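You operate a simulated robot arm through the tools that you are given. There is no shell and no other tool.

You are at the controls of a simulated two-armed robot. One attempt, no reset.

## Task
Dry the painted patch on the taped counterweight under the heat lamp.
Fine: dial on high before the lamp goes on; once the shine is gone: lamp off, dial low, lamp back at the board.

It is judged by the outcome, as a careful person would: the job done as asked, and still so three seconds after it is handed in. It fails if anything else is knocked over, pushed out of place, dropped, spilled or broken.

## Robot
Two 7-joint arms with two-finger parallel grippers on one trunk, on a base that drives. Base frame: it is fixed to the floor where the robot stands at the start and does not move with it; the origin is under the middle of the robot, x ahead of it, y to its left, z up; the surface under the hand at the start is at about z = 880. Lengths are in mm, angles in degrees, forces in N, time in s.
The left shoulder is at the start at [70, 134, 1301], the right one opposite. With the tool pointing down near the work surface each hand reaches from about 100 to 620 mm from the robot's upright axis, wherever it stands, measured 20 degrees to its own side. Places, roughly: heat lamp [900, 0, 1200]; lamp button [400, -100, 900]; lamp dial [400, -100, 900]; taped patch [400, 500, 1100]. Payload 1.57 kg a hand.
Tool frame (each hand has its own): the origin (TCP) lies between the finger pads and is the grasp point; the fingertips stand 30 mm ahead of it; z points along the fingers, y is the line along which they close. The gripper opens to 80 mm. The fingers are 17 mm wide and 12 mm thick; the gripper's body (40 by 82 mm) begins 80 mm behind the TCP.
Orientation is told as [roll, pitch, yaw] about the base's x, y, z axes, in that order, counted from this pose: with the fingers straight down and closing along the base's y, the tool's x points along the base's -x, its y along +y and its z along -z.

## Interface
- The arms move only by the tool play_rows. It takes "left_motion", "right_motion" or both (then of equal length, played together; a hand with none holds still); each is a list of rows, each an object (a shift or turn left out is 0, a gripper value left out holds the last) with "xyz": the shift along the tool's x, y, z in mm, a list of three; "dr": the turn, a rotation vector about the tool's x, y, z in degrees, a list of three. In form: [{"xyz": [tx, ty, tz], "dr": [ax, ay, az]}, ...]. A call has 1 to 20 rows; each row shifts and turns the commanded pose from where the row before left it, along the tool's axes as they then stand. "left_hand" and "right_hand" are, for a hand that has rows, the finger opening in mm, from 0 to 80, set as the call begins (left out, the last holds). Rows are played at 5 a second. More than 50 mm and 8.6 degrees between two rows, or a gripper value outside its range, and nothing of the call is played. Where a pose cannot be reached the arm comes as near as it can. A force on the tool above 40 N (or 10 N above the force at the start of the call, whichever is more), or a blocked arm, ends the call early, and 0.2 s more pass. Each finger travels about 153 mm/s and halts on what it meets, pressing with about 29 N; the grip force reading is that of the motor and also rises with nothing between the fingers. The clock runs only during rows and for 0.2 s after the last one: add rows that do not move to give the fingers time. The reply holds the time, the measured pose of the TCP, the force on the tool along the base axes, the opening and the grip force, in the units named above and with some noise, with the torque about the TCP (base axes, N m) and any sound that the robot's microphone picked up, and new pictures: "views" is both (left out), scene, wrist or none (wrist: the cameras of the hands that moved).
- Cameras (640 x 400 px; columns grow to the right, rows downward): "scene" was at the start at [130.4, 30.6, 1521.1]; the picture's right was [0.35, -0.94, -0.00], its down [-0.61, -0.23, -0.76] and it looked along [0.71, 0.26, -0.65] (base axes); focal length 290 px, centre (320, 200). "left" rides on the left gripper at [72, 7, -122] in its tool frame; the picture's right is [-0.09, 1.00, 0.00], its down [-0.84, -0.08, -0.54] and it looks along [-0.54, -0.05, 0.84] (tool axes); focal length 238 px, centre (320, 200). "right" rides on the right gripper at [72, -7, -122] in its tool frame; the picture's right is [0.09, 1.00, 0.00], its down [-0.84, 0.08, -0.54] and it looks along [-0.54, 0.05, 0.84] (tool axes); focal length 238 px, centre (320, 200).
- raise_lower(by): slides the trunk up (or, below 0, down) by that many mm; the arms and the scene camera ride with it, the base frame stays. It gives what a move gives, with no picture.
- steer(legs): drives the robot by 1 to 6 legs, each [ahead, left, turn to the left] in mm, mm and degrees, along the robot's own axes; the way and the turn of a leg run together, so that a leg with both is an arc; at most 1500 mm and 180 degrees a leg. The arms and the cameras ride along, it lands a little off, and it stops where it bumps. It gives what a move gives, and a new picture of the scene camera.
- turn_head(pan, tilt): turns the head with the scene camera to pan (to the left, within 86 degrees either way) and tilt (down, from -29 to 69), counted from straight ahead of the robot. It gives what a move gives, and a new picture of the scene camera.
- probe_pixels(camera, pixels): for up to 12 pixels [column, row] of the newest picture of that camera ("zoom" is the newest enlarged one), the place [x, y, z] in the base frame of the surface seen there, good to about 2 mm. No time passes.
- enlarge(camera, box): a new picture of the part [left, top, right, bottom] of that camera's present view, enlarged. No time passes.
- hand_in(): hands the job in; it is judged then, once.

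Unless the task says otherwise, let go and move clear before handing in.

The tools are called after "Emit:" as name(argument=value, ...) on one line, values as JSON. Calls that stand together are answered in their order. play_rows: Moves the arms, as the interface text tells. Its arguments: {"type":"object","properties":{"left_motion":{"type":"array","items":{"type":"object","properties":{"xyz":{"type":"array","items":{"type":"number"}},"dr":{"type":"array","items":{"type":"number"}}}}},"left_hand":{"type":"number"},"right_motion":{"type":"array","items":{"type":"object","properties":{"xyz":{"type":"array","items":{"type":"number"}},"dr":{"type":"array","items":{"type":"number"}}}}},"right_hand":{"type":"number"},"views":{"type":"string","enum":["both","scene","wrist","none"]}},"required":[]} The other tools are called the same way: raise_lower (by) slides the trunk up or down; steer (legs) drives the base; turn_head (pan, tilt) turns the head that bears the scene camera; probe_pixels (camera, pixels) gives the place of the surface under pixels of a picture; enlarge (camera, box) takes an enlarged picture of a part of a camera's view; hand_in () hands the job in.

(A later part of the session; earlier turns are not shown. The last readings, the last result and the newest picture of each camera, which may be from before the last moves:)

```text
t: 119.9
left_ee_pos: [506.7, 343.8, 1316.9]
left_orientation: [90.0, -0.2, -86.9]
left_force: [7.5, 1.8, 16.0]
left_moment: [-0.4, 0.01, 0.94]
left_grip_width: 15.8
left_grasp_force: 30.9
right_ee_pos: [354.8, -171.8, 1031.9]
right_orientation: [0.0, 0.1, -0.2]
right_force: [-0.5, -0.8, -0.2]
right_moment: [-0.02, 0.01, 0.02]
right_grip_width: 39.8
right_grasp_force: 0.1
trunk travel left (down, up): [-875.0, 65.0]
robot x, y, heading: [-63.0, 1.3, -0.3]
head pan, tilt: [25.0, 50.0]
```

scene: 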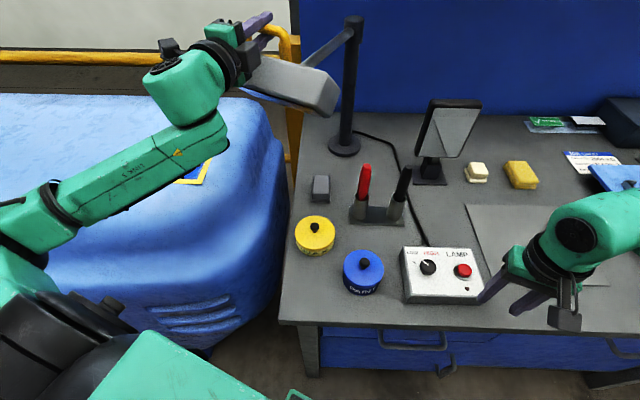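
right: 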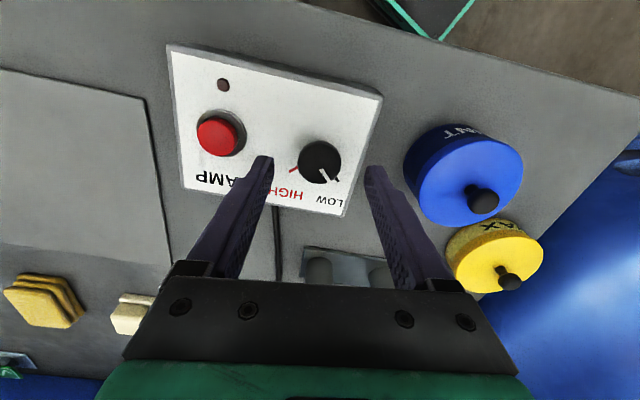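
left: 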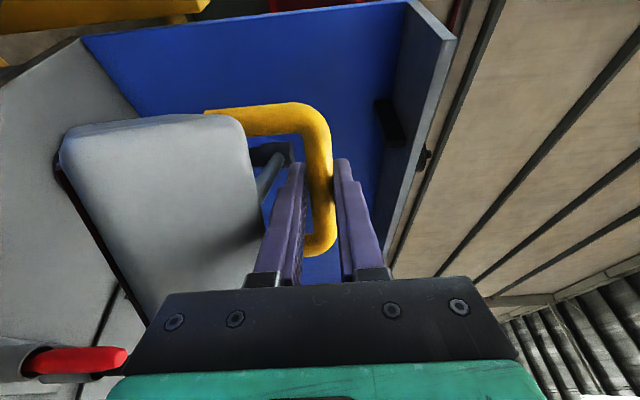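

Fine. Continuing 25° with small trims (up 3, inward 2).

Emit:
play_rows(left_motion=[{"xyz": [-11.64, 1.5, -2.67], "dr": [0, 1.05, 0]}, {"xyz": [-11.72, 1.5, -2.37], "dr": [0, 1.05, 0]}, {"xyz": [-11.81, 0, -3.08], "dr": [0, 1.05, 0]}, {"xyz": [-11.88, 0, -2.78], "dr": [0, 1.05, 0]}, {"xyz": [-11.95, 0, -2.47], "dr": [0, 1.05, 0]}, {"xyz": [-12.0, 0, -2.17], "dr": [0, 1.05, 0]}, {"xyz": [-12.06, 0, -1.87], "dr": [0, 1.05, 0]}, {"xyz": [-12.1, 0, -1.56], "dr": [0, 1.05, 0]}, {"xyz": [-12.14, 0, -1.25], "dr": [0, 1.05, 0]}, {"xyz": [-12.16, 0, -0.95], "dr": [0, 1.05, 0]}, {}], views="both")

```text
t: 122.3
left_ee_pos: [502.6, 225.9, 1317.1]
left_orientation: [89.8, -0.4, -76.5]
left_force: [-5.5, 1.5, -13.1]
left_moment: [-0.36, -0.05, 0.86]
left_grip_width: 15.7
left_grasp_force: 31.3
right_ee_pos: [354.3, -168.1, 1032.9]
right_orientation: [-0.1, 0.1, -0.2]
right_force: [-0.6, -0.6, 0.9]
right_moment: [0.03, 0.0, -0.01]
right_grip_width: 40.2
right_grasp_force: 0.0
trunk travel left (down, up): [-875.0, 65.0]
robot x, y, heading: [-59.0, 1.6, -0.2]
head pan, tilt: [25.0, 50.0]
```

scene: 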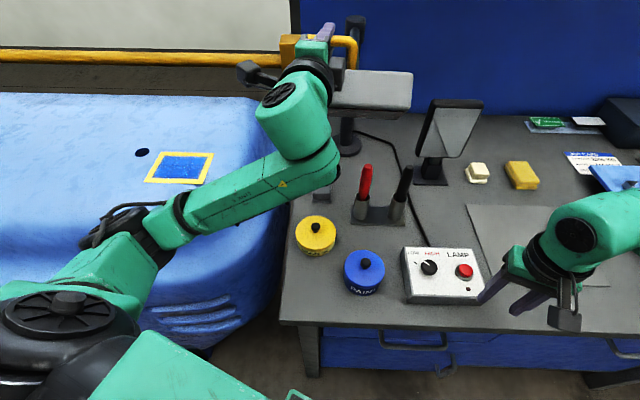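
left: 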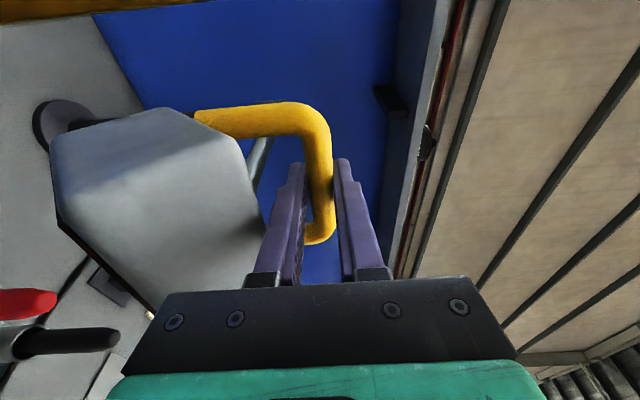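

The rod is at about -161° again with the lamp following nicely. Carrying on with the same pinch for another 20°.

Emit:
play_rows(left_motion=[{"xyz": [-11.98, -1.2, -0.72], "dr": [0, 0.8, 0]}, {"xyz": [-11.99, -1.2, -0.37], "dr": [0, 0.8, 0]}, {"xyz": [-12, 0, 0], "dr": [0, 0.8, 0]}, {"xyz": [-12, 0, 0.35], "dr": [0, 0.8, 0]}, {"xyz": [-11.98, 0, 0.7], "dr": [0, 0.8, 0]}, {"xyz": [-11.95, 0, 1.06], "dr": [0, 0.8, 0]}, {"xyz": [-11.92, 0, 1.41], "dr": [0, 0.8, 0]}, {"xyz": [-11.87, 0, 1.76], "dr": [0, 0.8, 0]}, {}], views="both")

```text
t: 124.3
left_ee_pos: [536.5, 135.2, 1316.0]
left_orientation: [90.0, -0.3, -69.9]
left_force: [3.5, 5.1, 0.7]
left_moment: [-0.32, -0.25, 0.82]
left_grip_width: 15.7
left_grasp_force: 30.9
right_ee_pos: [356.1, -168.6, 1033.2]
right_orientation: [-0.1, 0.2, -0.2]
right_force: [0.0, 1.1, -0.4]
right_moment: [-0.02, 0.01, 0.0]
right_grip_width: 40.2
right_grasp_force: 0.2
trunk travel left (down, up): [-875.0, 65.0]
robot x, y, heading: [-59.3, 0.6, -0.5]
head pan, tilt: [25.0, 50.0]
```

scene: 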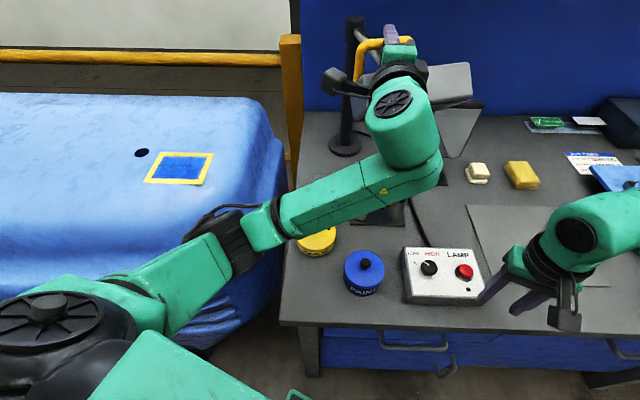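
left: 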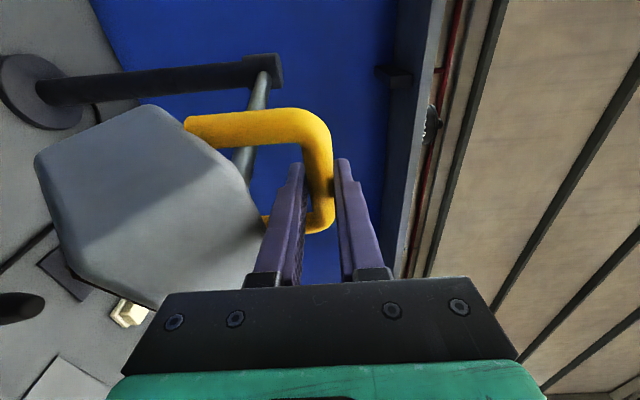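

Very low forces. Next 20° (to about -121°).

Emit:
play_rows(left_motion=[{"xyz": [-11.62, 0, 2.06], "dr": [0, 0.6, 0]}, {"xyz": [-11.54, 0, 2.44], "dr": [0, 0.6, 0]}, {"xyz": [-11.46, 0, 2.82], "dr": [0, 0.6, 0]}, {"xyz": [-11.36, 0, 3.2], "dr": [0, 0.6, 0]}, {"xyz": [-11.24, 0, 3.58], "dr": [0, 0.6, 0]}, {"xyz": [-11.12, 0, 3.95], "dr": [0, 0.6, 0]}, {"xyz": [-10.98, 0, 4.32], "dr": [0, 0.6, 0]}, {"xyz": [-10.83, 0, 4.68], "dr": [0, 0.6, 0]}, {}], views="both")

```text
t: 126.3
left_ee_pos: [592.3, 61.4, 1317.2]
left_orientation: [89.9, -0.4, -65.3]
left_force: [-0.5, 2.9, 0.3]
left_moment: [-0.39, -0.48, 0.55]
left_grip_width: 15.6
left_grasp_force: 31.1
right_ee_pos: [353.9, -168.0, 1034.7]
right_orientation: [0.0, 0.1, -0.2]
right_force: [0.1, 0.6, 0.2]
right_moment: [0.02, 0.03, -0.01]
right_grip_width: 40.1
right_grasp_force: 0.0
trunk travel left (down, up): [-875.0, 65.0]
robot x, y, heading: [-64.0, -0.4, -0.2]
head pan, tilt: [25.0, 50.0]
```

scene: 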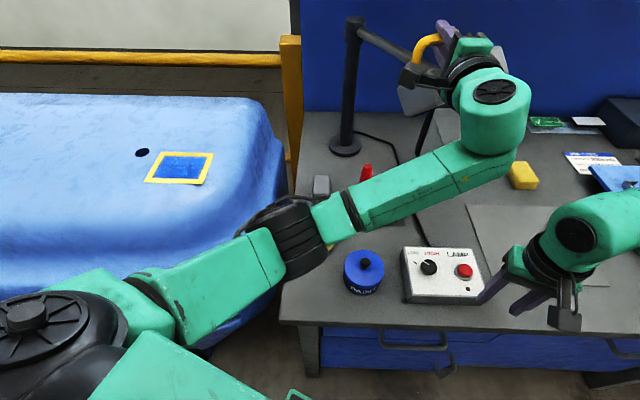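
left: 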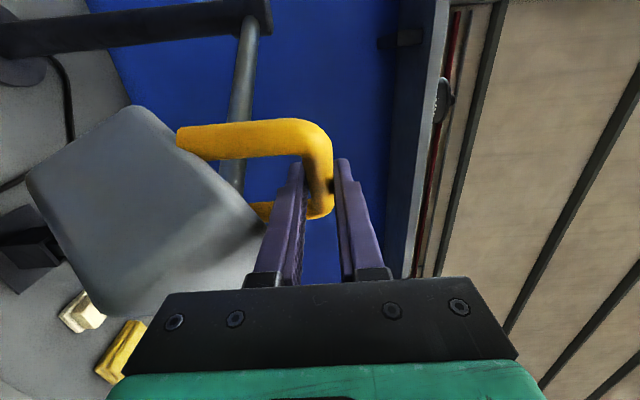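

Going on 20° more, still inside the arm's reach.

Emit:
play_rows(left_motion=[{"xyz": [-10.81, 0, 4.98], "dr": [0, 0.4, 0]}, {"xyz": [-10.62, 0, 5.37], "dr": [0, 0.4, 0]}, {"xyz": [-10.41, 0, 5.76], "dr": [0, 0.4, 0]}, {"xyz": [-10.19, 0, 6.14], "dr": [0, 0.4, 0]}, {"xyz": [-9.96, 0, 6.51], "dr": [0, 0.4, 0]}, {"xyz": [-9.72, 0, 6.87], "dr": [0, 0.4, 0]}, {"xyz": [-9.46, 0, 7.22], "dr": [0, 0.4, 0]}, {"xyz": [-9.19, 0, 7.56], "dr": [0, 0.4, 0]}, {}], views="both")

```text
t: 128.0
left_ee_pos: [653.3, 18.6, 1317.1]
left_orientation: [90.4, 0.5, -63.4]
left_force: [8.9, 22.8, 18.7]
left_moment: [-0.24, -0.93, 0.83]
left_grip_width: 15.9
left_grasp_force: 31.6
left hand out of reach, approached as far as the arm can: row 7, 8
right_ee_pos: [354.9, -163.9, 1032.4]
right_orientation: [-0.2, 0.1, 0.0]
right_force: [-0.4, -0.7, -0.1]
right_moment: [0.05, 0.0, 0.0]
right_grip_width: 39.9
right_grasp_force: 0.0
trunk travel left (down, up): [-875.0, 65.0]
robot x, y, heading: [-59.2, -1.5, -0.4]
head pan, tilt: [25.0, 50.0]
stopped in row 8 (left hand): the force on the tool passed its limit at 44 N (the readings are from after the stop); the commanded pose is now the measured one
```

scene: 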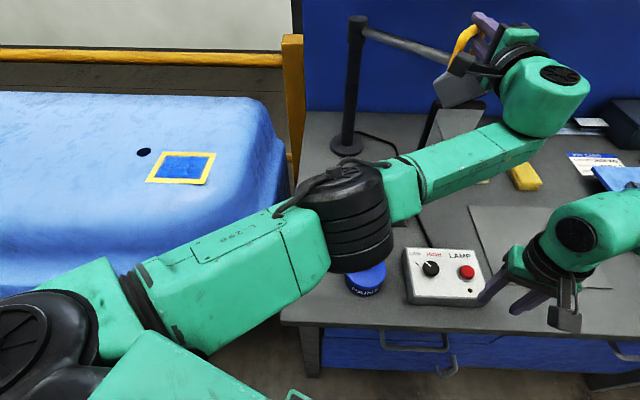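
left: 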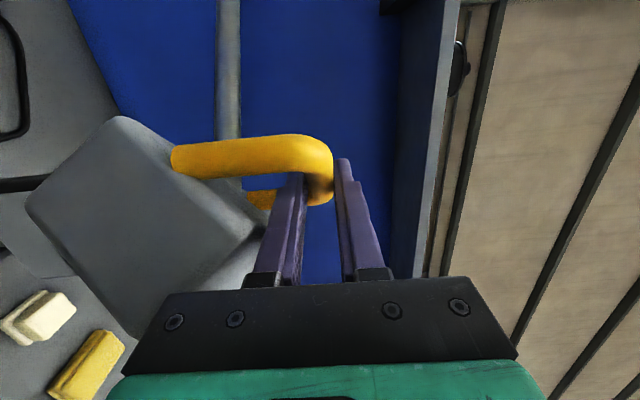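

The reach limit is at about -105°. I'll ease the pinch open just enough (26 mm, to stay off the ridge) and back straight out.

Emit:
play_rows(left_motion=[{}, {}], left_hand=26, views="wrist")

```text
t: 128.6
left_ee_pos: [650.6, 7.2, 1316.9]
left_orientation: [90.1, 0.7, -64.6]
left_force: [1.5, 3.9, 10.4]
left_moment: [-0.03, -0.05, 0.0]
left_grip_width: 19.3
left_grasp_force: 0.1
right_ee_pos: [355.2, -167.2, 1032.8]
right_orientation: [-0.1, 0.0, 0.0]
right_force: [0.1, 0.2, -0.2]
right_moment: [0.05, 0.03, 0.04]
right_grip_width: 40.1
right_grasp_force: 0.1
trunk travel left (down, up): [-875.0, 65.0]
robot x, y, heading: [-59.6, -0.9, -0.4]
head pan, tilt: [25.0, 50.0]
```

left: 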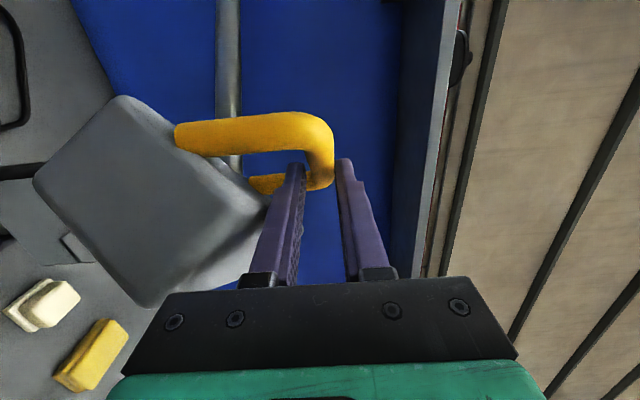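

The lower finger rests on the ridge (10 N). Lifting 4 mm, then backing out along the hand axis.

Emit:
play_rows(left_motion=[{"xyz": [0, 4, 0]}, {"xyz": [0, 1, -6]}, {"xyz": [0, 0, -15]}, {"xyz": [0, 0, -20]}, {"xyz": [0, 0, -25]}, {"xyz": [0, 0, -25]}, {}], left_hand=26, views="both")

```text
t: 130.2
left_ee_pos: [579.0, -16.6, 1315.4]
left_orientation: [89.9, 1.1, -62.2]
left_force: [0.4, -0.3, 0.0]
left_moment: [0.03, 0.0, -0.02]
left_grip_width: 26.1
left_grasp_force: 0.1
right_ee_pos: [350.6, -167.5, 1030.2]
right_orientation: [-0.2, 0.3, 0.5]
right_force: [-0.2, -0.7, -0.2]
right_moment: [0.02, 0.04, -0.02]
right_grip_width: 39.7
right_grasp_force: 0.1
trunk travel left (down, up): [-875.0, 65.0]
robot x, y, heading: [-61.2, 1.9, 0.1]
head pan, tilt: [25.0, 50.0]
```

scene: 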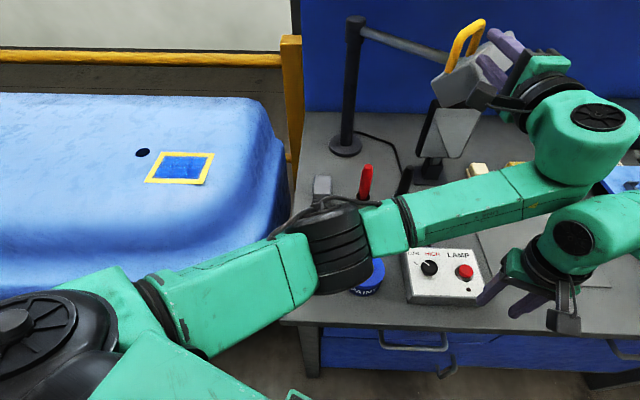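
left: 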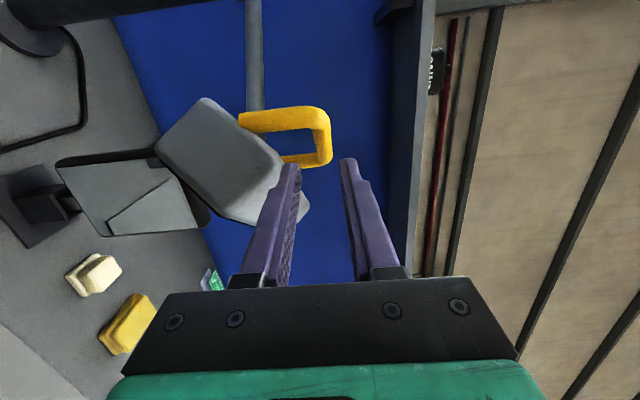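

The hand is free and the lamp stays at about -105°. I'll bring the left hand back to a compact pose in front, fingers closed, before moving the base closer for the last push.

Emit:
play_rows(left_motion=[{"xyz": [24.1, 0, -15.2]}, {"xyz": [24.1, 0, -15.2]}, {"xyz": [24.1, 0, -15.2]}, {"xyz": [24.1, 0, -15.2]}, {"dr": [0, -7.7, 0]}, {"dr": [0, -7.7, 0]}, {"dr": [0, -7.5, 0]}, {}], left_hand=0, views="scene")

Emit:
enlarge(camera="scene", box=[320, 0, 530, 160])

```text
t: 132.0
left_ee_pos: [474.8, 28.2, 1321.4]
left_orientation: [89.8, 0.7, -87.5]
left_force: [0.0, -0.9, 0.3]
left_moment: [0.02, -0.04, 0.01]
left_grip_width: 0.1
left_grasp_force: 21.1
right_ee_pos: [355.2, -168.6, 1032.7]
right_orientation: [0.0, 0.0, -0.2]
right_force: [0.7, -0.3, -0.2]
right_moment: [-0.01, -0.01, -0.01]
right_grip_width: 39.9
right_grasp_force: 0.1
trunk travel left (down, up): [-875.0, 65.0]
robot x, y, heading: [-58.7, -1.5, -0.1]
head pan, tilt: [25.0, 50.0]
```

scene: 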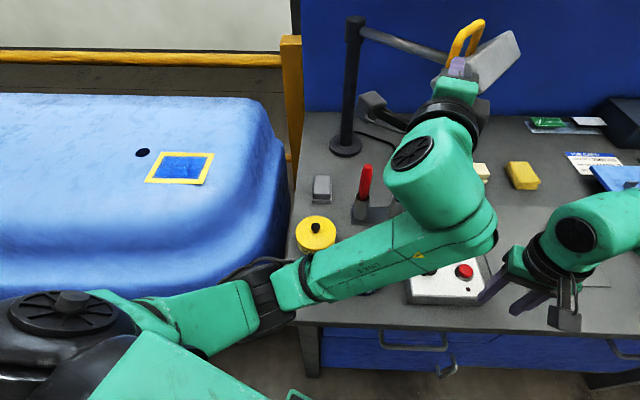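

```text
2.50 times, centred on (425, 80) of scene
```

zoom: 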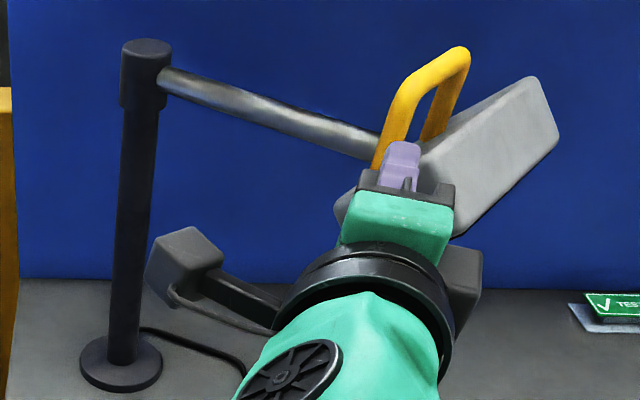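

Emit:
probe_pixels(camera="zoom", pixels=[[200, 88], [250, 104], [300, 120], [350, 138], [345, 205], [540, 90], [450, 60], [400, 100], [430, 180], [530, 170]])

Emit:
steer(legs=[[0, -100, 0]])

```text
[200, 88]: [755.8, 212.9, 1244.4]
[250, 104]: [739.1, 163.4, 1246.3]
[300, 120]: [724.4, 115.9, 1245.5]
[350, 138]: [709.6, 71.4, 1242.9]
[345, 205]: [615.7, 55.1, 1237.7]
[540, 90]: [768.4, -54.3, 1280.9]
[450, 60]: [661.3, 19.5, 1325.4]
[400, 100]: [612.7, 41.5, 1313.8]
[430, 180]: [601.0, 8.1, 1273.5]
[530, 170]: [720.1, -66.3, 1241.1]
```

```text
t: 133.1
left_ee_pos: [474.5, -65.4, 1320.6]
left_orientation: [89.7, 0.6, -87.3]
left_force: [-0.4, -0.3, 0.4]
left_moment: [-0.04, 0.02, -0.03]
left_grip_width: 0.0
left_grasp_force: 21.5
right_ee_pos: [354.3, -262.6, 1033.8]
right_orientation: [-0.2, -0.1, 0.0]
right_force: [0.3, 0.0, -0.3]
right_moment: [-0.02, 0.01, 0.0]
right_grip_width: 39.9
right_grasp_force: 0.0
trunk travel left (down, up): [-875.0, 65.0]
robot x, y, heading: [-58.7, -96.3, -0.1]
head pan, tilt: [25.0, 50.0]
```

scene: 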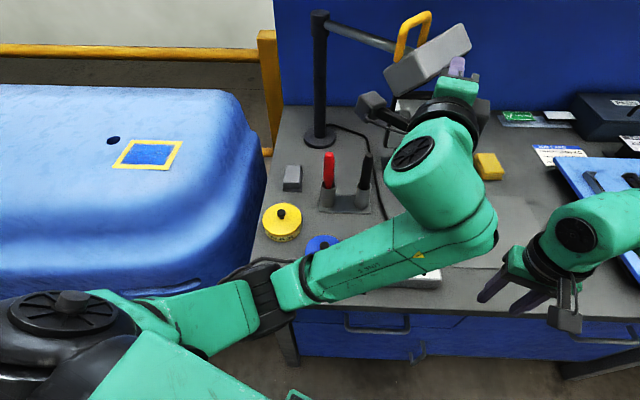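

The rod reads -108°. I'll shift the left hand to y≈0 and a bit farther back so that driving forward keeps it clear of the box, then drive ahead 90.

Emit:
play_rows(left_motion=[{"xyz": [32, 0, -15]}, {"xyz": [32, 0, -15]}, {}], views="none")

Emit:
steer(legs=[[88, 0, 0]])

```text
t: 133.9
left_ee_pos: [442.6, -6.0, 1322.2]
left_orientation: [89.8, 0.7, -87.3]
left_force: [0.7, -0.8, 0.4]
left_moment: [0.03, 0.01, 0.03]
left_grip_width: 0.1
left_grasp_force: 21.6
right_ee_pos: [354.8, -267.3, 1032.0]
right_orientation: [0.2, 0.0, 0.0]
right_force: [0.3, 0.5, -0.6]
right_moment: [0.02, -0.02, 0.0]
right_grip_width: 40.0
right_grasp_force: 0.0
trunk travel left (down, up): [-875.0, 65.0]
robot x, y, heading: [-59.7, -99.9, -0.3]
head pan, tilt: [25.0, 50.0]
```

```text
t: 135.0
left_ee_pos: [523.6, -5.4, 1325.0]
left_orientation: [90.2, 0.6, -87.7]
left_force: [-1.2, -0.5, 0.1]
left_moment: [0.02, -0.02, 0.0]
left_grip_width: 0.1
left_grasp_force: 21.6
right_ee_pos: [437.8, -266.4, 1034.1]
right_orientation: [0.0, -0.2, -0.2]
right_force: [-1.1, 0.6, 0.8]
right_moment: [-0.02, -0.01, 0.01]
right_grip_width: 40.1
right_grasp_force: 0.1
trunk travel left (down, up): [-875.0, 65.0]
robot x, y, heading: [21.9, -100.5, -0.3]
head pan, tilt: [25.0, 50.0]
```

scene: 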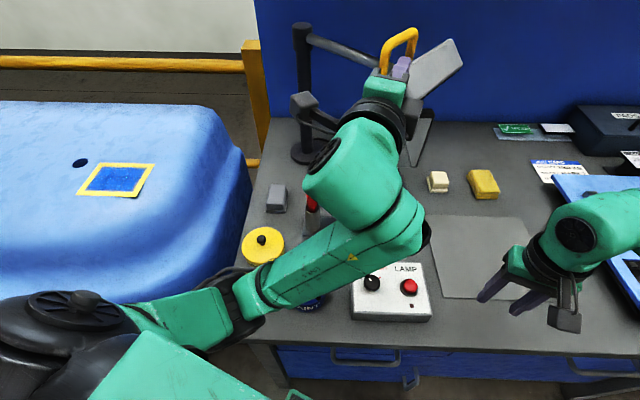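

The base is in place with the hand clear in front of the box. Lowering the fist to the box end-face height (z≈1245).

Emit:
play_rows(left_motion=[{"xyz": [0, -20, 0]}, {"xyz": [0, -20, 0]}, {"xyz": [0, -20, 0]}, {"xyz": [0, -18, 0]}, {}], views="both")

Emit:
enlarge(camera="scene", box=[280, 0, 480, 150])

```text
t: 136.2
left_ee_pos: [528.6, -3.8, 1245.9]
left_orientation: [89.9, 0.7, -87.5]
left_force: [0.7, -0.3, 0.4]
left_moment: [-0.01, -0.03, 0.0]
left_grip_width: 0.0
left_grasp_force: 21.4
right_ee_pos: [439.8, -267.5, 1032.8]
right_orientation: [0.0, 0.1, -0.3]
right_force: [0.3, 0.4, -0.5]
right_moment: [-0.01, 0.0, -0.01]
right_grip_width: 40.2
right_grasp_force: 0.0
trunk travel left (down, up): [-875.0, 65.0]
robot x, y, heading: [28.7, -95.7, -0.1]
head pan, tilt: [25.0, 50.0]
```

scene: 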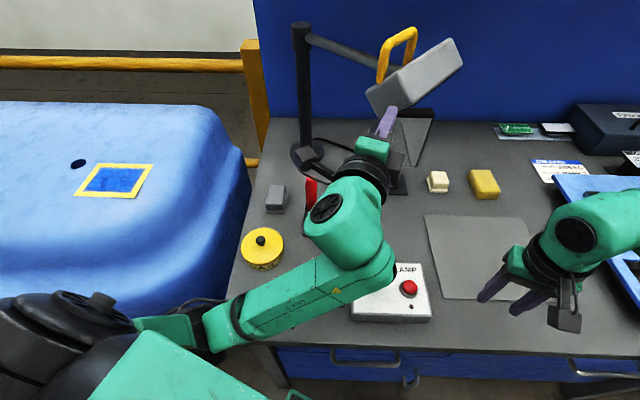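
left: 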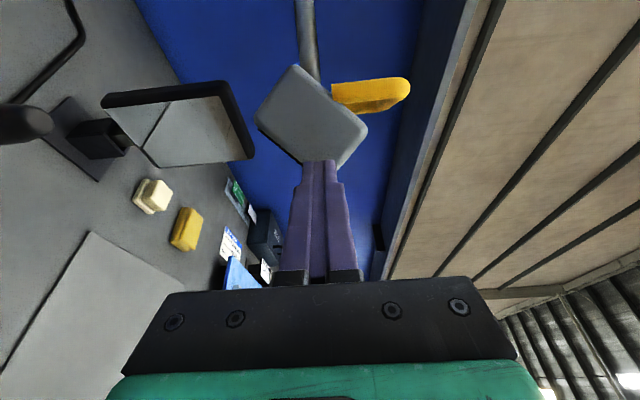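

```text
2.67 times, centred on (380, 75) of scene
```

zoom: 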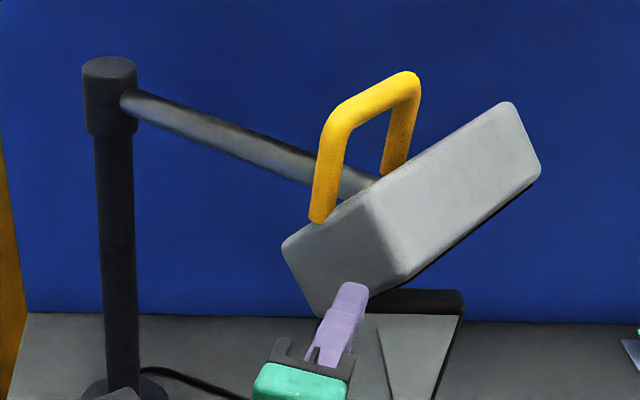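

The fist is aimed at the box's near end face (scene zoom (335,270)). I'll close in to about 10 mm and check the contact spot.

Emit:
play_rows(left_motion=[{"xyz": [2.2, 0, 15]}, {"xyz": [2.2, 0, 15]}, {"xyz": [2.2, 0, 12]}, {}], views="both")

Emit:
enlarge(camera="left", box=[220, 40, 440, 220])

Emit:
probe_pixels(camera="left", pixels=[[270, 110], [300, 90], [340, 130], [300, 140], [310, 115], [330, 150]])

```text
t: 137.2
left_ee_pos: [572.1, 4.3, 1244.0]
left_orientation: [89.9, 0.5, -87.6]
left_force: [0.5, -0.6, 0.2]
left_moment: [0.02, 0.02, 0.03]
left_grip_width: 0.1
left_grasp_force: 21.5
right_ee_pos: [439.6, -267.4, 1032.6]
right_orientation: [0.0, 0.0, -0.2]
right_force: [-0.2, 0.7, -0.5]
right_moment: [0.0, 0.02, -0.01]
right_grip_width: 40.2
right_grasp_force: 0.0
trunk travel left (down, up): [-875.0, 65.0]
robot x, y, heading: [27.3, -102.9, -0.3]
head pan, tilt: [25.0, 50.0]
```

scene: 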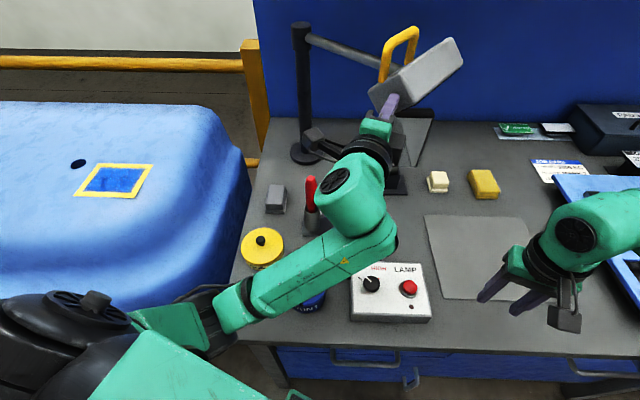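
left: 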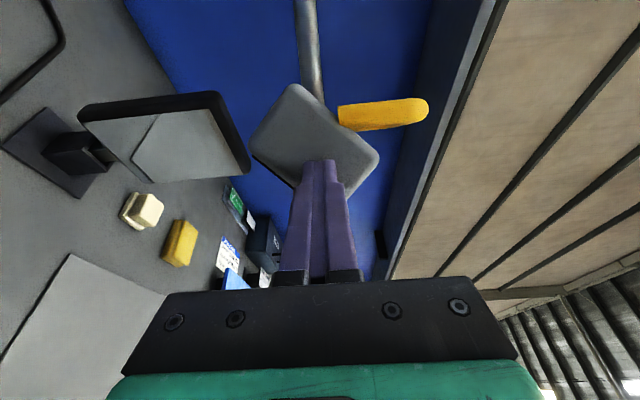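

```text
2.22 times, centred on (330, 130) of left
```

zoom: 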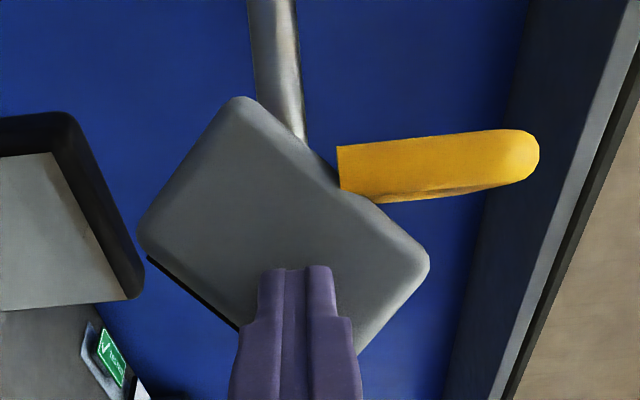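

```text
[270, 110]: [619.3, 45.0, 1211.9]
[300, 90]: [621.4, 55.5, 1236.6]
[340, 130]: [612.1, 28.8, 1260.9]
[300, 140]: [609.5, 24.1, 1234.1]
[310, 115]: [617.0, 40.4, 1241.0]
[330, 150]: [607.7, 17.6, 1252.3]
```

The fist will meet the face slightly outward of its centre, [609,22]. Pushing along the arc, first 20°.

Emit:
play_rows(left_motion=[{"xyz": [3.9, 0, 17.7]}, {"xyz": [-7.4, 0, 11.2]}, {"xyz": [-7.0, 0, 11.5]}, {"xyz": [-6.4, 0, 11.7]}, {"xyz": [-6.0, 0, 12.1]}, {"xyz": [-5.3, 0, 12.4]}, {"xyz": [-4.8, 0, 12.5]}, {"xyz": [-4.3, 0, 12.7]}, {}], views="both")

```text
t: 139.2
left_ee_pos: [674.8, -29.7, 1244.0]
left_orientation: [89.9, 0.6, -87.5]
left_force: [-0.8, 0.7, -0.1]
left_moment: [0.0, 0.01, 0.03]
left_grip_width: 0.0
left_grasp_force: 21.6
right_ee_pos: [440.5, -267.8, 1033.0]
right_orientation: [0.0, 0.0, -0.3]
right_force: [0.1, 0.3, 0.1]
right_moment: [-0.04, -0.01, -0.01]
right_grip_width: 40.2
right_grasp_force: 0.1
trunk travel left (down, up): [-875.0, 65.0]
robot x, y, heading: [28.4, -94.3, -0.4]
head pan, tilt: [25.0, 50.0]
```

scene: 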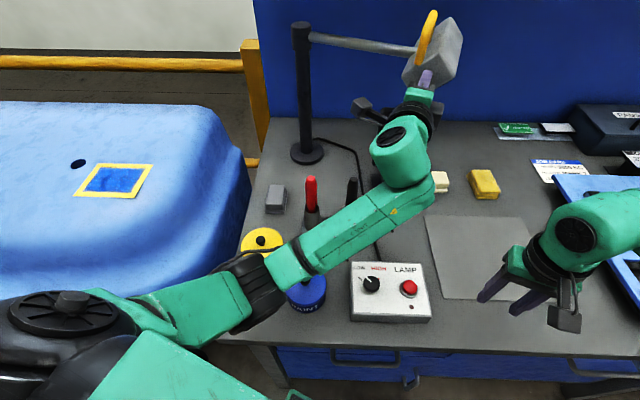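
left: 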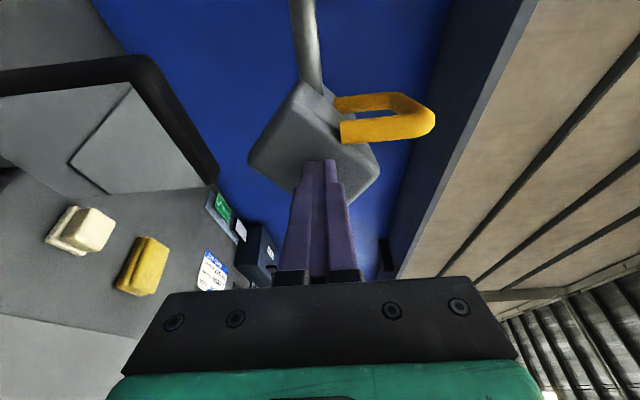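

The lamp follows the push easily. Five more steps, then I'll measure.

Emit:
play_rows(left_motion=[{"xyz": [-3.7, 0, 12.9]}, {"xyz": [-3.2, 0, 13.1]}, {"xyz": [-2.7, 0, 13.2]}, {"xyz": [-2.0, 0, 13.2]}, {"xyz": [-1.5, 0, 10]}, {}], views="both")

Emit:
enlarge(camera="scene", box=[280, 0, 480, 150])

Emit:
probe_pixels(camera="zoom", pixels=[[160, 100], [220, 108], [280, 115], [330, 120], [110, 70], [480, 60], [500, 130]])

```text
t: 140.6
left_ee_pos: [737.7, -39.0, 1243.7]
left_orientation: [89.8, 0.7, -87.5]
left_force: [-0.6, 0.0, 0.3]
left_moment: [0.01, -0.01, 0.0]
left_grip_width: 0.0
left_grasp_force: 21.7
right_ee_pos: [440.6, -267.2, 1032.6]
right_orientation: [0.0, 0.0, -0.2]
right_force: [-0.3, -0.6, 0.8]
right_moment: [-0.02, -0.01, 0.02]
right_grip_width: 40.0
right_grasp_force: 0.1
trunk travel left (down, up): [-875.0, 65.0]
robot x, y, heading: [28.0, -100.5, -0.3]
head pan, tilt: [25.0, 50.0]
```

scene: 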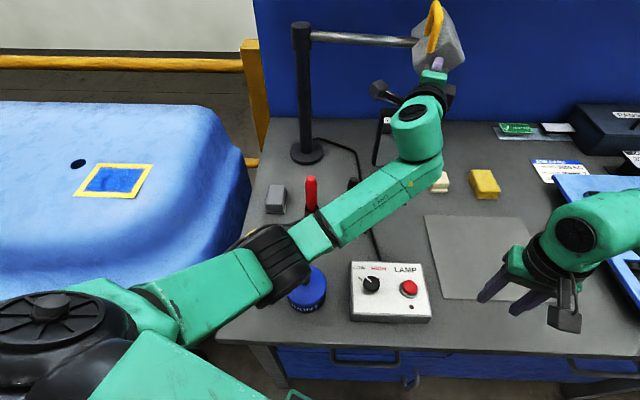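
left: 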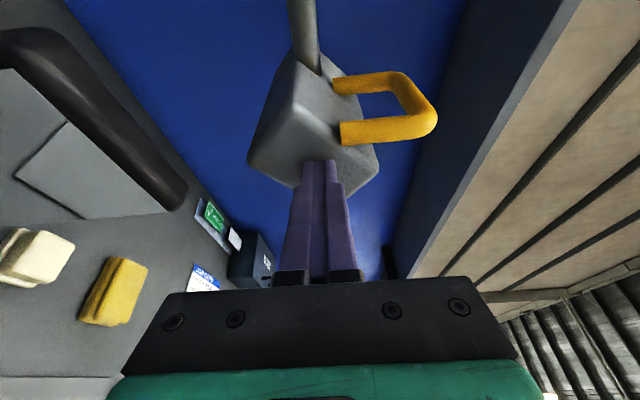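

```text
2.67 times, centred on (380, 75) of scene
```

zoom: 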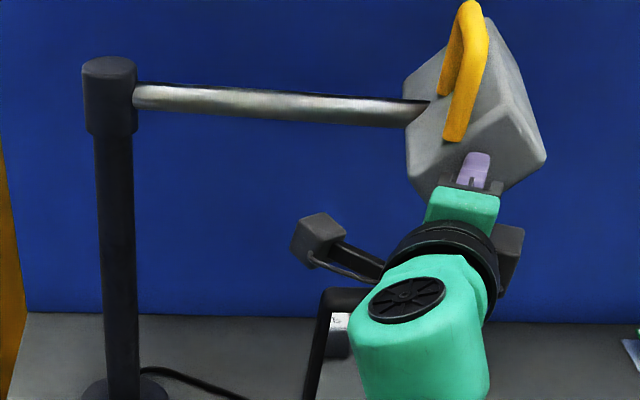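

```text
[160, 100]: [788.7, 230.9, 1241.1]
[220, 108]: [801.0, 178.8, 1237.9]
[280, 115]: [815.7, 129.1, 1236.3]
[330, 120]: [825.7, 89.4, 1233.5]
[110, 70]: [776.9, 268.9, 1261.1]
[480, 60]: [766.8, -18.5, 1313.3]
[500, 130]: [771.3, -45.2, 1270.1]
```

The rod is at -75°; it started at -68°. Pushing about 34 mm more, slowly, then measuring against the original position.

Emit:
play_rows(left_motion=[{"xyz": [-0.7, 0, 8.5]}, {"xyz": [-0.5, 0, 8.5]}, {"xyz": [-0.3, 0, 8.5]}, {"xyz": [0, 0, 8.5]}, {}], views="both")

Emit:
enlarge(camera="scene", box=[280, 0, 480, 150])

Emit:
probe_pixels(camera="zoom", pixels=[[160, 99], [220, 103], [280, 108], [330, 110], [360, 112], [110, 70]])

```text
t: 141.8
left_ee_pos: [770.7, -39.0, 1244.1]
left_orientation: [89.8, 0.6, -87.6]
left_force: [0.0, -0.4, -0.3]
left_moment: [-0.02, 0.04, -0.02]
left_grip_width: 0.0
left_grasp_force: 20.6
right_ee_pos: [440.8, -267.9, 1032.6]
right_orientation: [0.0, -0.1, -0.2]
right_force: [0.0, -0.7, -0.3]
right_moment: [0.0, -0.01, 0.03]
right_grip_width: 39.6
right_grasp_force: 0.0
trunk travel left (down, up): [-875.0, 65.0]
robot x, y, heading: [31.0, -100.6, -0.2]
head pan, tilt: [25.0, 50.0]
```

scene: 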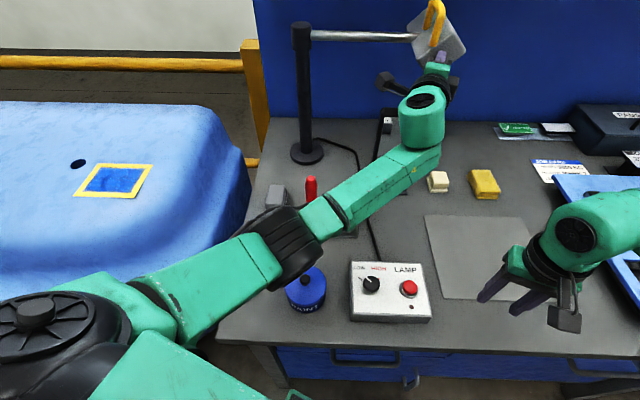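
left: 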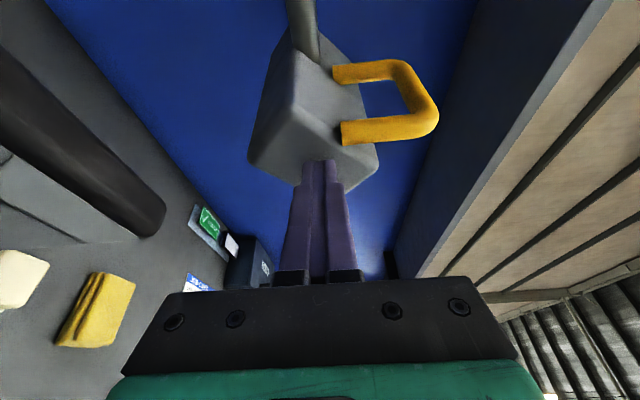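

```text
2.67 times, centred on (380, 75) of scene
```

zoom: 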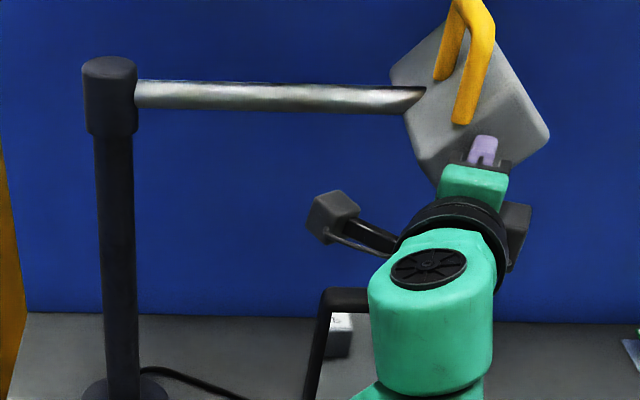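

```text
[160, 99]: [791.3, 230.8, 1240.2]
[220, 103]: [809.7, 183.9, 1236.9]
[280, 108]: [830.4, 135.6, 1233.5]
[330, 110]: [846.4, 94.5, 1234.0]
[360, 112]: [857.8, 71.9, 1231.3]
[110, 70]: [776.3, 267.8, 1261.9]
```

The rod is at -67.3°, matching its start (-68°). I'll compare the handle and box against the original positions (near leg front [804,-13], far leg [881,17]).

Emit:
probe_pixels(camera="zoom", pixels=[[463, 115], [470, 80], [440, 75], [485, 40], [545, 135], [400, 70], [420, 130]])

Emit:
probe_pixels(camera="left", pixels=[[350, 130], [380, 130], [270, 130], [290, 160], [345, 72]])

```text
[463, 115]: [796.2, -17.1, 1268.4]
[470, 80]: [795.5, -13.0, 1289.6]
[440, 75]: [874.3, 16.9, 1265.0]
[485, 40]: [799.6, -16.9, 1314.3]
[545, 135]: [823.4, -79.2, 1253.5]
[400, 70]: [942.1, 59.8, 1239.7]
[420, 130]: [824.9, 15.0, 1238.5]
```

```text
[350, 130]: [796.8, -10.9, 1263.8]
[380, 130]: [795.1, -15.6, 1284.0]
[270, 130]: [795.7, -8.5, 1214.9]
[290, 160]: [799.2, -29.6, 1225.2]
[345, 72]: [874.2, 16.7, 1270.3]
```

The near leg is at x≈796 against 804 originally, so I'll push 8 mm more.

Emit:
play_rows(left_motion=[{"xyz": [0, 0, 4]}, {"xyz": [0, 0, 4]}, {}, {}], views="both")

Emit:
probe_pixels(camera="left", pixels=[[350, 130], [380, 130], [345, 72], [365, 130]])

```text
t: 142.8
left_ee_pos: [779.4, -40.7, 1244.4]
left_orientation: [89.7, 0.7, -87.6]
left_force: [-0.2, 0.0, -0.4]
left_moment: [-0.02, 0.0, 0.0]
left_grip_width: 0.1
left_grasp_force: 21.5
right_ee_pos: [441.4, -268.2, 1032.3]
right_orientation: [0.0, 0.0, -0.2]
right_force: [-0.4, 0.4, -0.4]
right_moment: [0.02, 0.01, 0.02]
right_grip_width: 40.3
right_grasp_force: 0.0
trunk travel left (down, up): [-875.0, 65.0]
robot x, y, heading: [25.7, -97.3, -0.3]
head pan, tilt: [25.0, 50.0]
```

scene: 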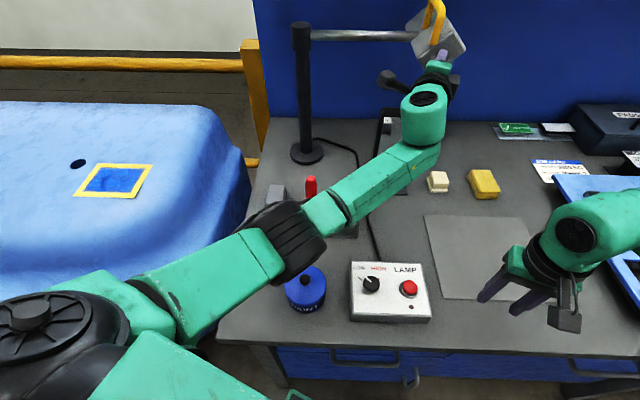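
left: 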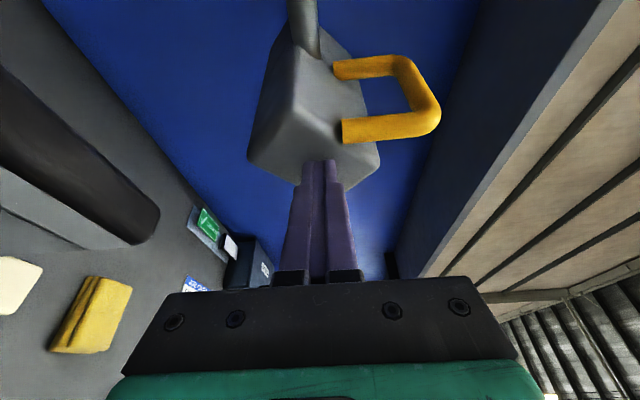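

```text
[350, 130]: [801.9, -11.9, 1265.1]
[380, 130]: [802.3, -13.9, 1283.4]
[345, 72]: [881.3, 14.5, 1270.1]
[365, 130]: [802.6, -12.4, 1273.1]
```

The lamp is back within 2 mm of its original place. Withdrawing the left fist straight back and up.

Emit:
play_rows(left_motion=[{"xyz": [0, 0, -10]}, {"xyz": [0, 0, -25]}, {"xyz": [0, 0, -30]}, {"xyz": [0, 0, -35]}, {"xyz": [0, 0, -35]}, {"xyz": [5, 10, -35]}, {"xyz": [5, 10, -30]}, {}], views="scene")

Emit:
turn_head(pan=15, tilt=40)

Emit:
enlarge(camera="scene", box=[200, 60, 420, 220])

```text
t: 144.6
left_ee_pos: [579.3, -37.4, 1264.5]
left_orientation: [89.7, 0.6, -87.5]
left_force: [0.4, 0.5, 0.2]
left_moment: [0.0, -0.01, 0.0]
left_grip_width: 0.0
left_grasp_force: 21.5
right_ee_pos: [440.0, -268.7, 1032.5]
right_orientation: [0.0, 0.0, -0.3]
right_force: [0.2, -0.6, -0.7]
right_moment: [-0.01, 0.0, -0.02]
right_grip_width: 40.0
right_grasp_force: 0.0
trunk travel left (down, up): [-875.0, 65.0]
robot x, y, heading: [23.4, -95.4, -0.4]
head pan, tilt: [25.0, 50.0]
```

scene: 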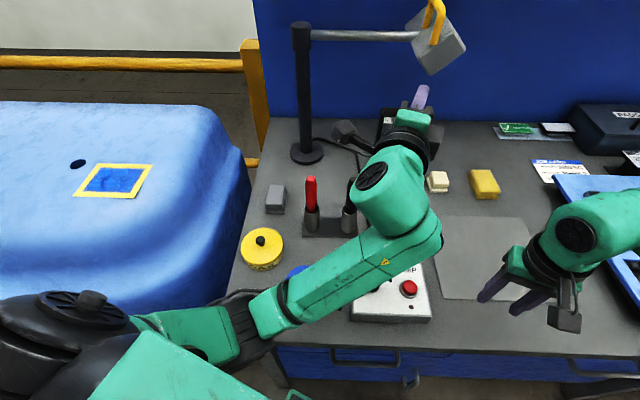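

```text
t: 145.3
left_ee_pos: [578.1, -38.0, 1265.3]
left_orientation: [89.7, 0.7, -87.6]
left_force: [0.7, 0.5, 0.4]
left_moment: [-0.01, 0.03, -0.02]
left_grip_width: 0.2
left_grasp_force: 21.2
right_ee_pos: [440.6, -266.7, 1032.7]
right_orientation: [0.0, 0.0, -0.2]
right_force: [-0.1, -0.4, -0.7]
right_moment: [-0.03, 0.0, -0.02]
right_grip_width: 39.9
right_grasp_force: 0.1
trunk travel left (down, up): [-875.0, 65.0]
robot x, y, heading: [27.1, -101.1, -0.2]
head pan, tilt: [15.0, 40.0]
```

scene: 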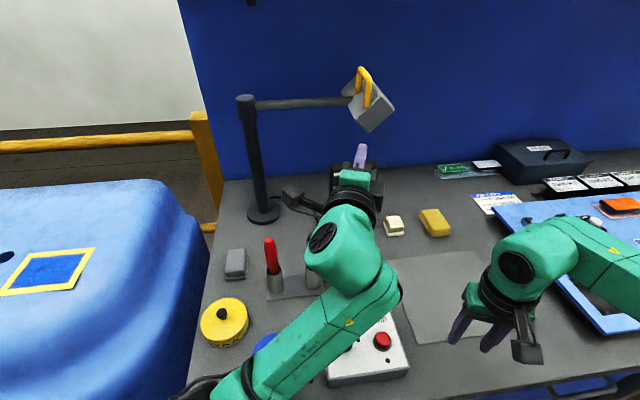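

```text
2.50 times, centred on (310, 140) of scene
```

zoom: 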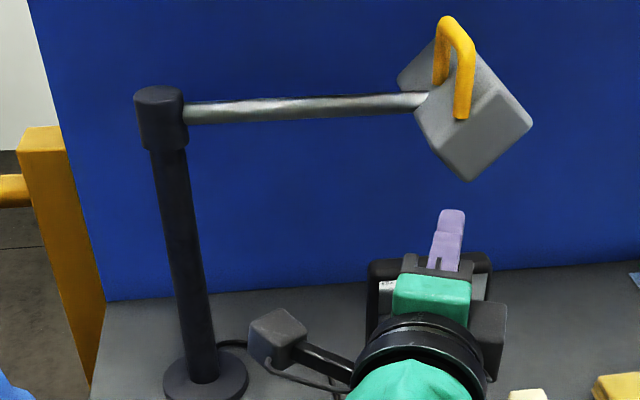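

The lamp sits at the board as at the start. I'll raise the left hand and back the base off, then check the whole scene.

Emit:
play_rows(left_motion=[{"xyz": [0, 20, 0]}, {"xyz": [0, 20, 0]}, {"xyz": [0, 20, 0]}, {}], views="none")

Emit:
steer(legs=[[-120, 0, 0]])

Emit:
turn_head(pan=15, tilt=45)

Emit:
enlarge(camera="scene", box=[0, 100, 260, 262])

Emit:
enlarge(camera="right", box=[300, 0, 639, 212])

```text
t: 146.3
left_ee_pos: [577.3, -40.0, 1324.3]
left_orientation: [89.9, 0.7, -87.5]
left_force: [-0.8, 0.5, 1.1]
left_moment: [0.02, 0.01, -0.02]
left_grip_width: 0.0
left_grasp_force: 21.5
right_ee_pos: [442.1, -267.7, 1032.5]
right_orientation: [0.0, -0.1, -0.1]
right_force: [-0.3, -0.3, -0.6]
right_moment: [-0.01, 0.0, 0.01]
right_grip_width: 40.1
right_grasp_force: 0.1
trunk travel left (down, up): [-875.0, 65.0]
robot x, y, heading: [27.7, -99.7, -0.6]
head pan, tilt: [15.0, 40.0]
```

```text
t: 147.6
left_ee_pos: [460.8, -38.4, 1323.1]
left_orientation: [89.8, 0.8, -87.4]
left_force: [0.2, 0.5, 0.6]
left_moment: [-0.02, 0.0, 0.0]
left_grip_width: 0.2
left_grasp_force: 21.3
right_ee_pos: [322.6, -265.6, 1032.1]
right_orientation: [0.1, 0.0, -0.1]
right_force: [-0.3, -1.3, -0.2]
right_moment: [0.0, 0.01, 0.02]
right_grip_width: 40.3
right_grasp_force: 0.1
trunk travel left (down, up): [-875.0, 65.0]
robot x, y, heading: [-96.4, -96.5, -0.3]
head pan, tilt: [15.0, 40.0]
```

scene: 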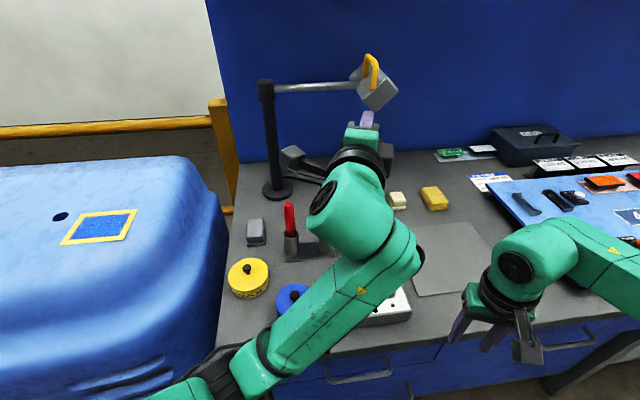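

```text
t: 148.2
left_ee_pos: [458.0, -39.6, 1325.1]
left_orientation: [89.9, 0.7, -87.5]
left_force: [-0.6, -0.2, -0.1]
left_moment: [0.0, -0.02, 0.03]
left_grip_width: 0.1
left_grasp_force: 21.7
right_ee_pos: [319.6, -267.3, 1033.1]
right_orientation: [0.0, 0.0, -0.1]
right_force: [0.4, 0.6, -0.3]
right_moment: [-0.02, -0.01, -0.04]
right_grip_width: 39.8
right_grasp_force: 0.0
trunk travel left (down, up): [-875.0, 65.0]
robot x, y, heading: [-93.5, -96.5, -0.2]
head pan, tilt: [15.0, 45.0]
```

scene: 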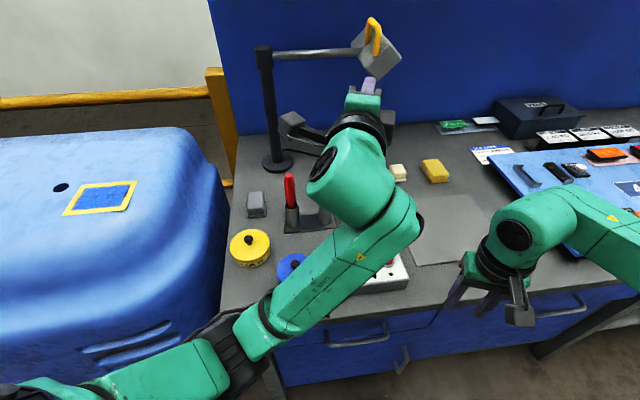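

```text
2.46 times, centred on (130, 181) of scene
```

zoom: 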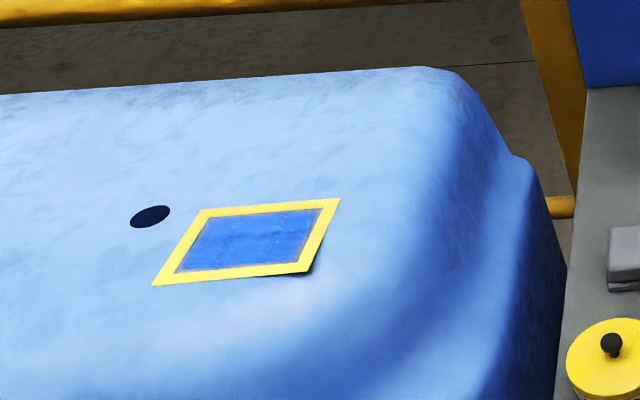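

```text
1.89 times, centred on (470, 106) of right
```

zoom: 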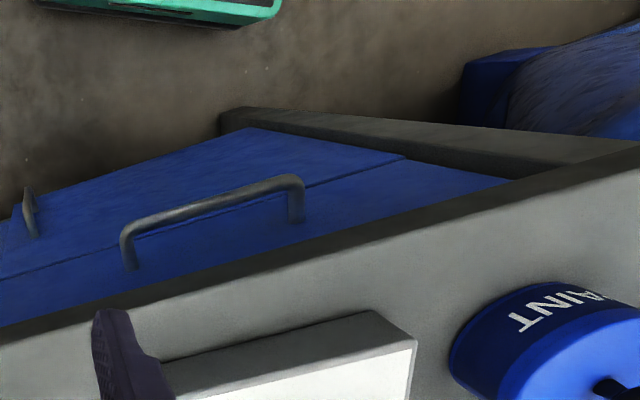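

The patch is matte and everything is standing. I'll shift the left arm aside for one last look at the dial, LED and cans.

Emit:
play_rows(left_motion=[{"xyz": [40, 0, 0]}, {"xyz": [40, 0, 0]}, {"xyz": [40, 0, 0]}, {"xyz": [40, 0, 0]}, {"xyz": [40, 0, 0]}, {}], views="scene")

Emit:
enlarge(camera="scene", box=[200, 150, 460, 330])

Emit:
probe_pixels(camera="scene", pixels=[[280, 55], [300, 54], [330, 52], [350, 50], [376, 30]])

```text
t: 149.6
left_ee_pos: [446.7, 162.2, 1326.5]
left_orientation: [89.8, 0.7, -87.5]
left_force: [-0.2, -0.6, 0.8]
left_moment: [-0.04, 0.0, 0.01]
left_grip_width: 0.0
left_grasp_force: 20.9
right_ee_pos: [319.6, -267.1, 1033.4]
right_orientation: [0.1, 0.0, -0.2]
right_force: [-0.5, -0.2, 0.3]
right_moment: [-0.01, 0.0, -0.01]
right_grip_width: 40.0
right_grasp_force: 0.1
trunk travel left (down, up): [-875.0, 65.0]
robot x, y, heading: [-95.8, -97.2, -0.2]
head pan, tilt: [15.0, 45.0]
```

scene: 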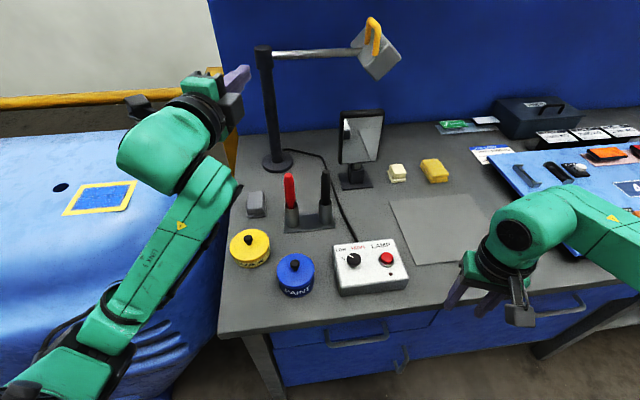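

```text
2.22 times, centred on (330, 240) of scene
```

zoom: 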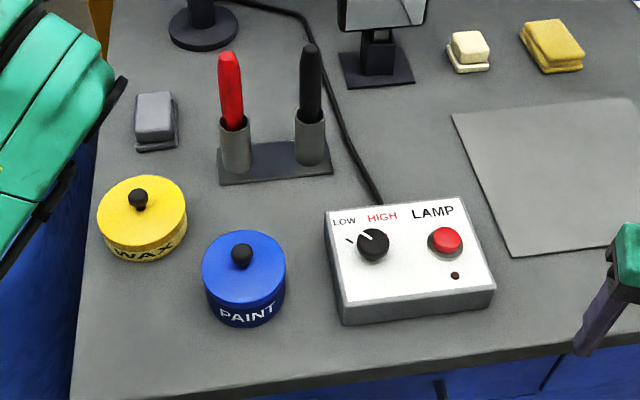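

```text
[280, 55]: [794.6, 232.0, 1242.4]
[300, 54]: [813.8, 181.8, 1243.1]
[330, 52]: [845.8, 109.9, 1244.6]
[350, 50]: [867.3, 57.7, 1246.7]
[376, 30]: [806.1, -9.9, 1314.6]
```

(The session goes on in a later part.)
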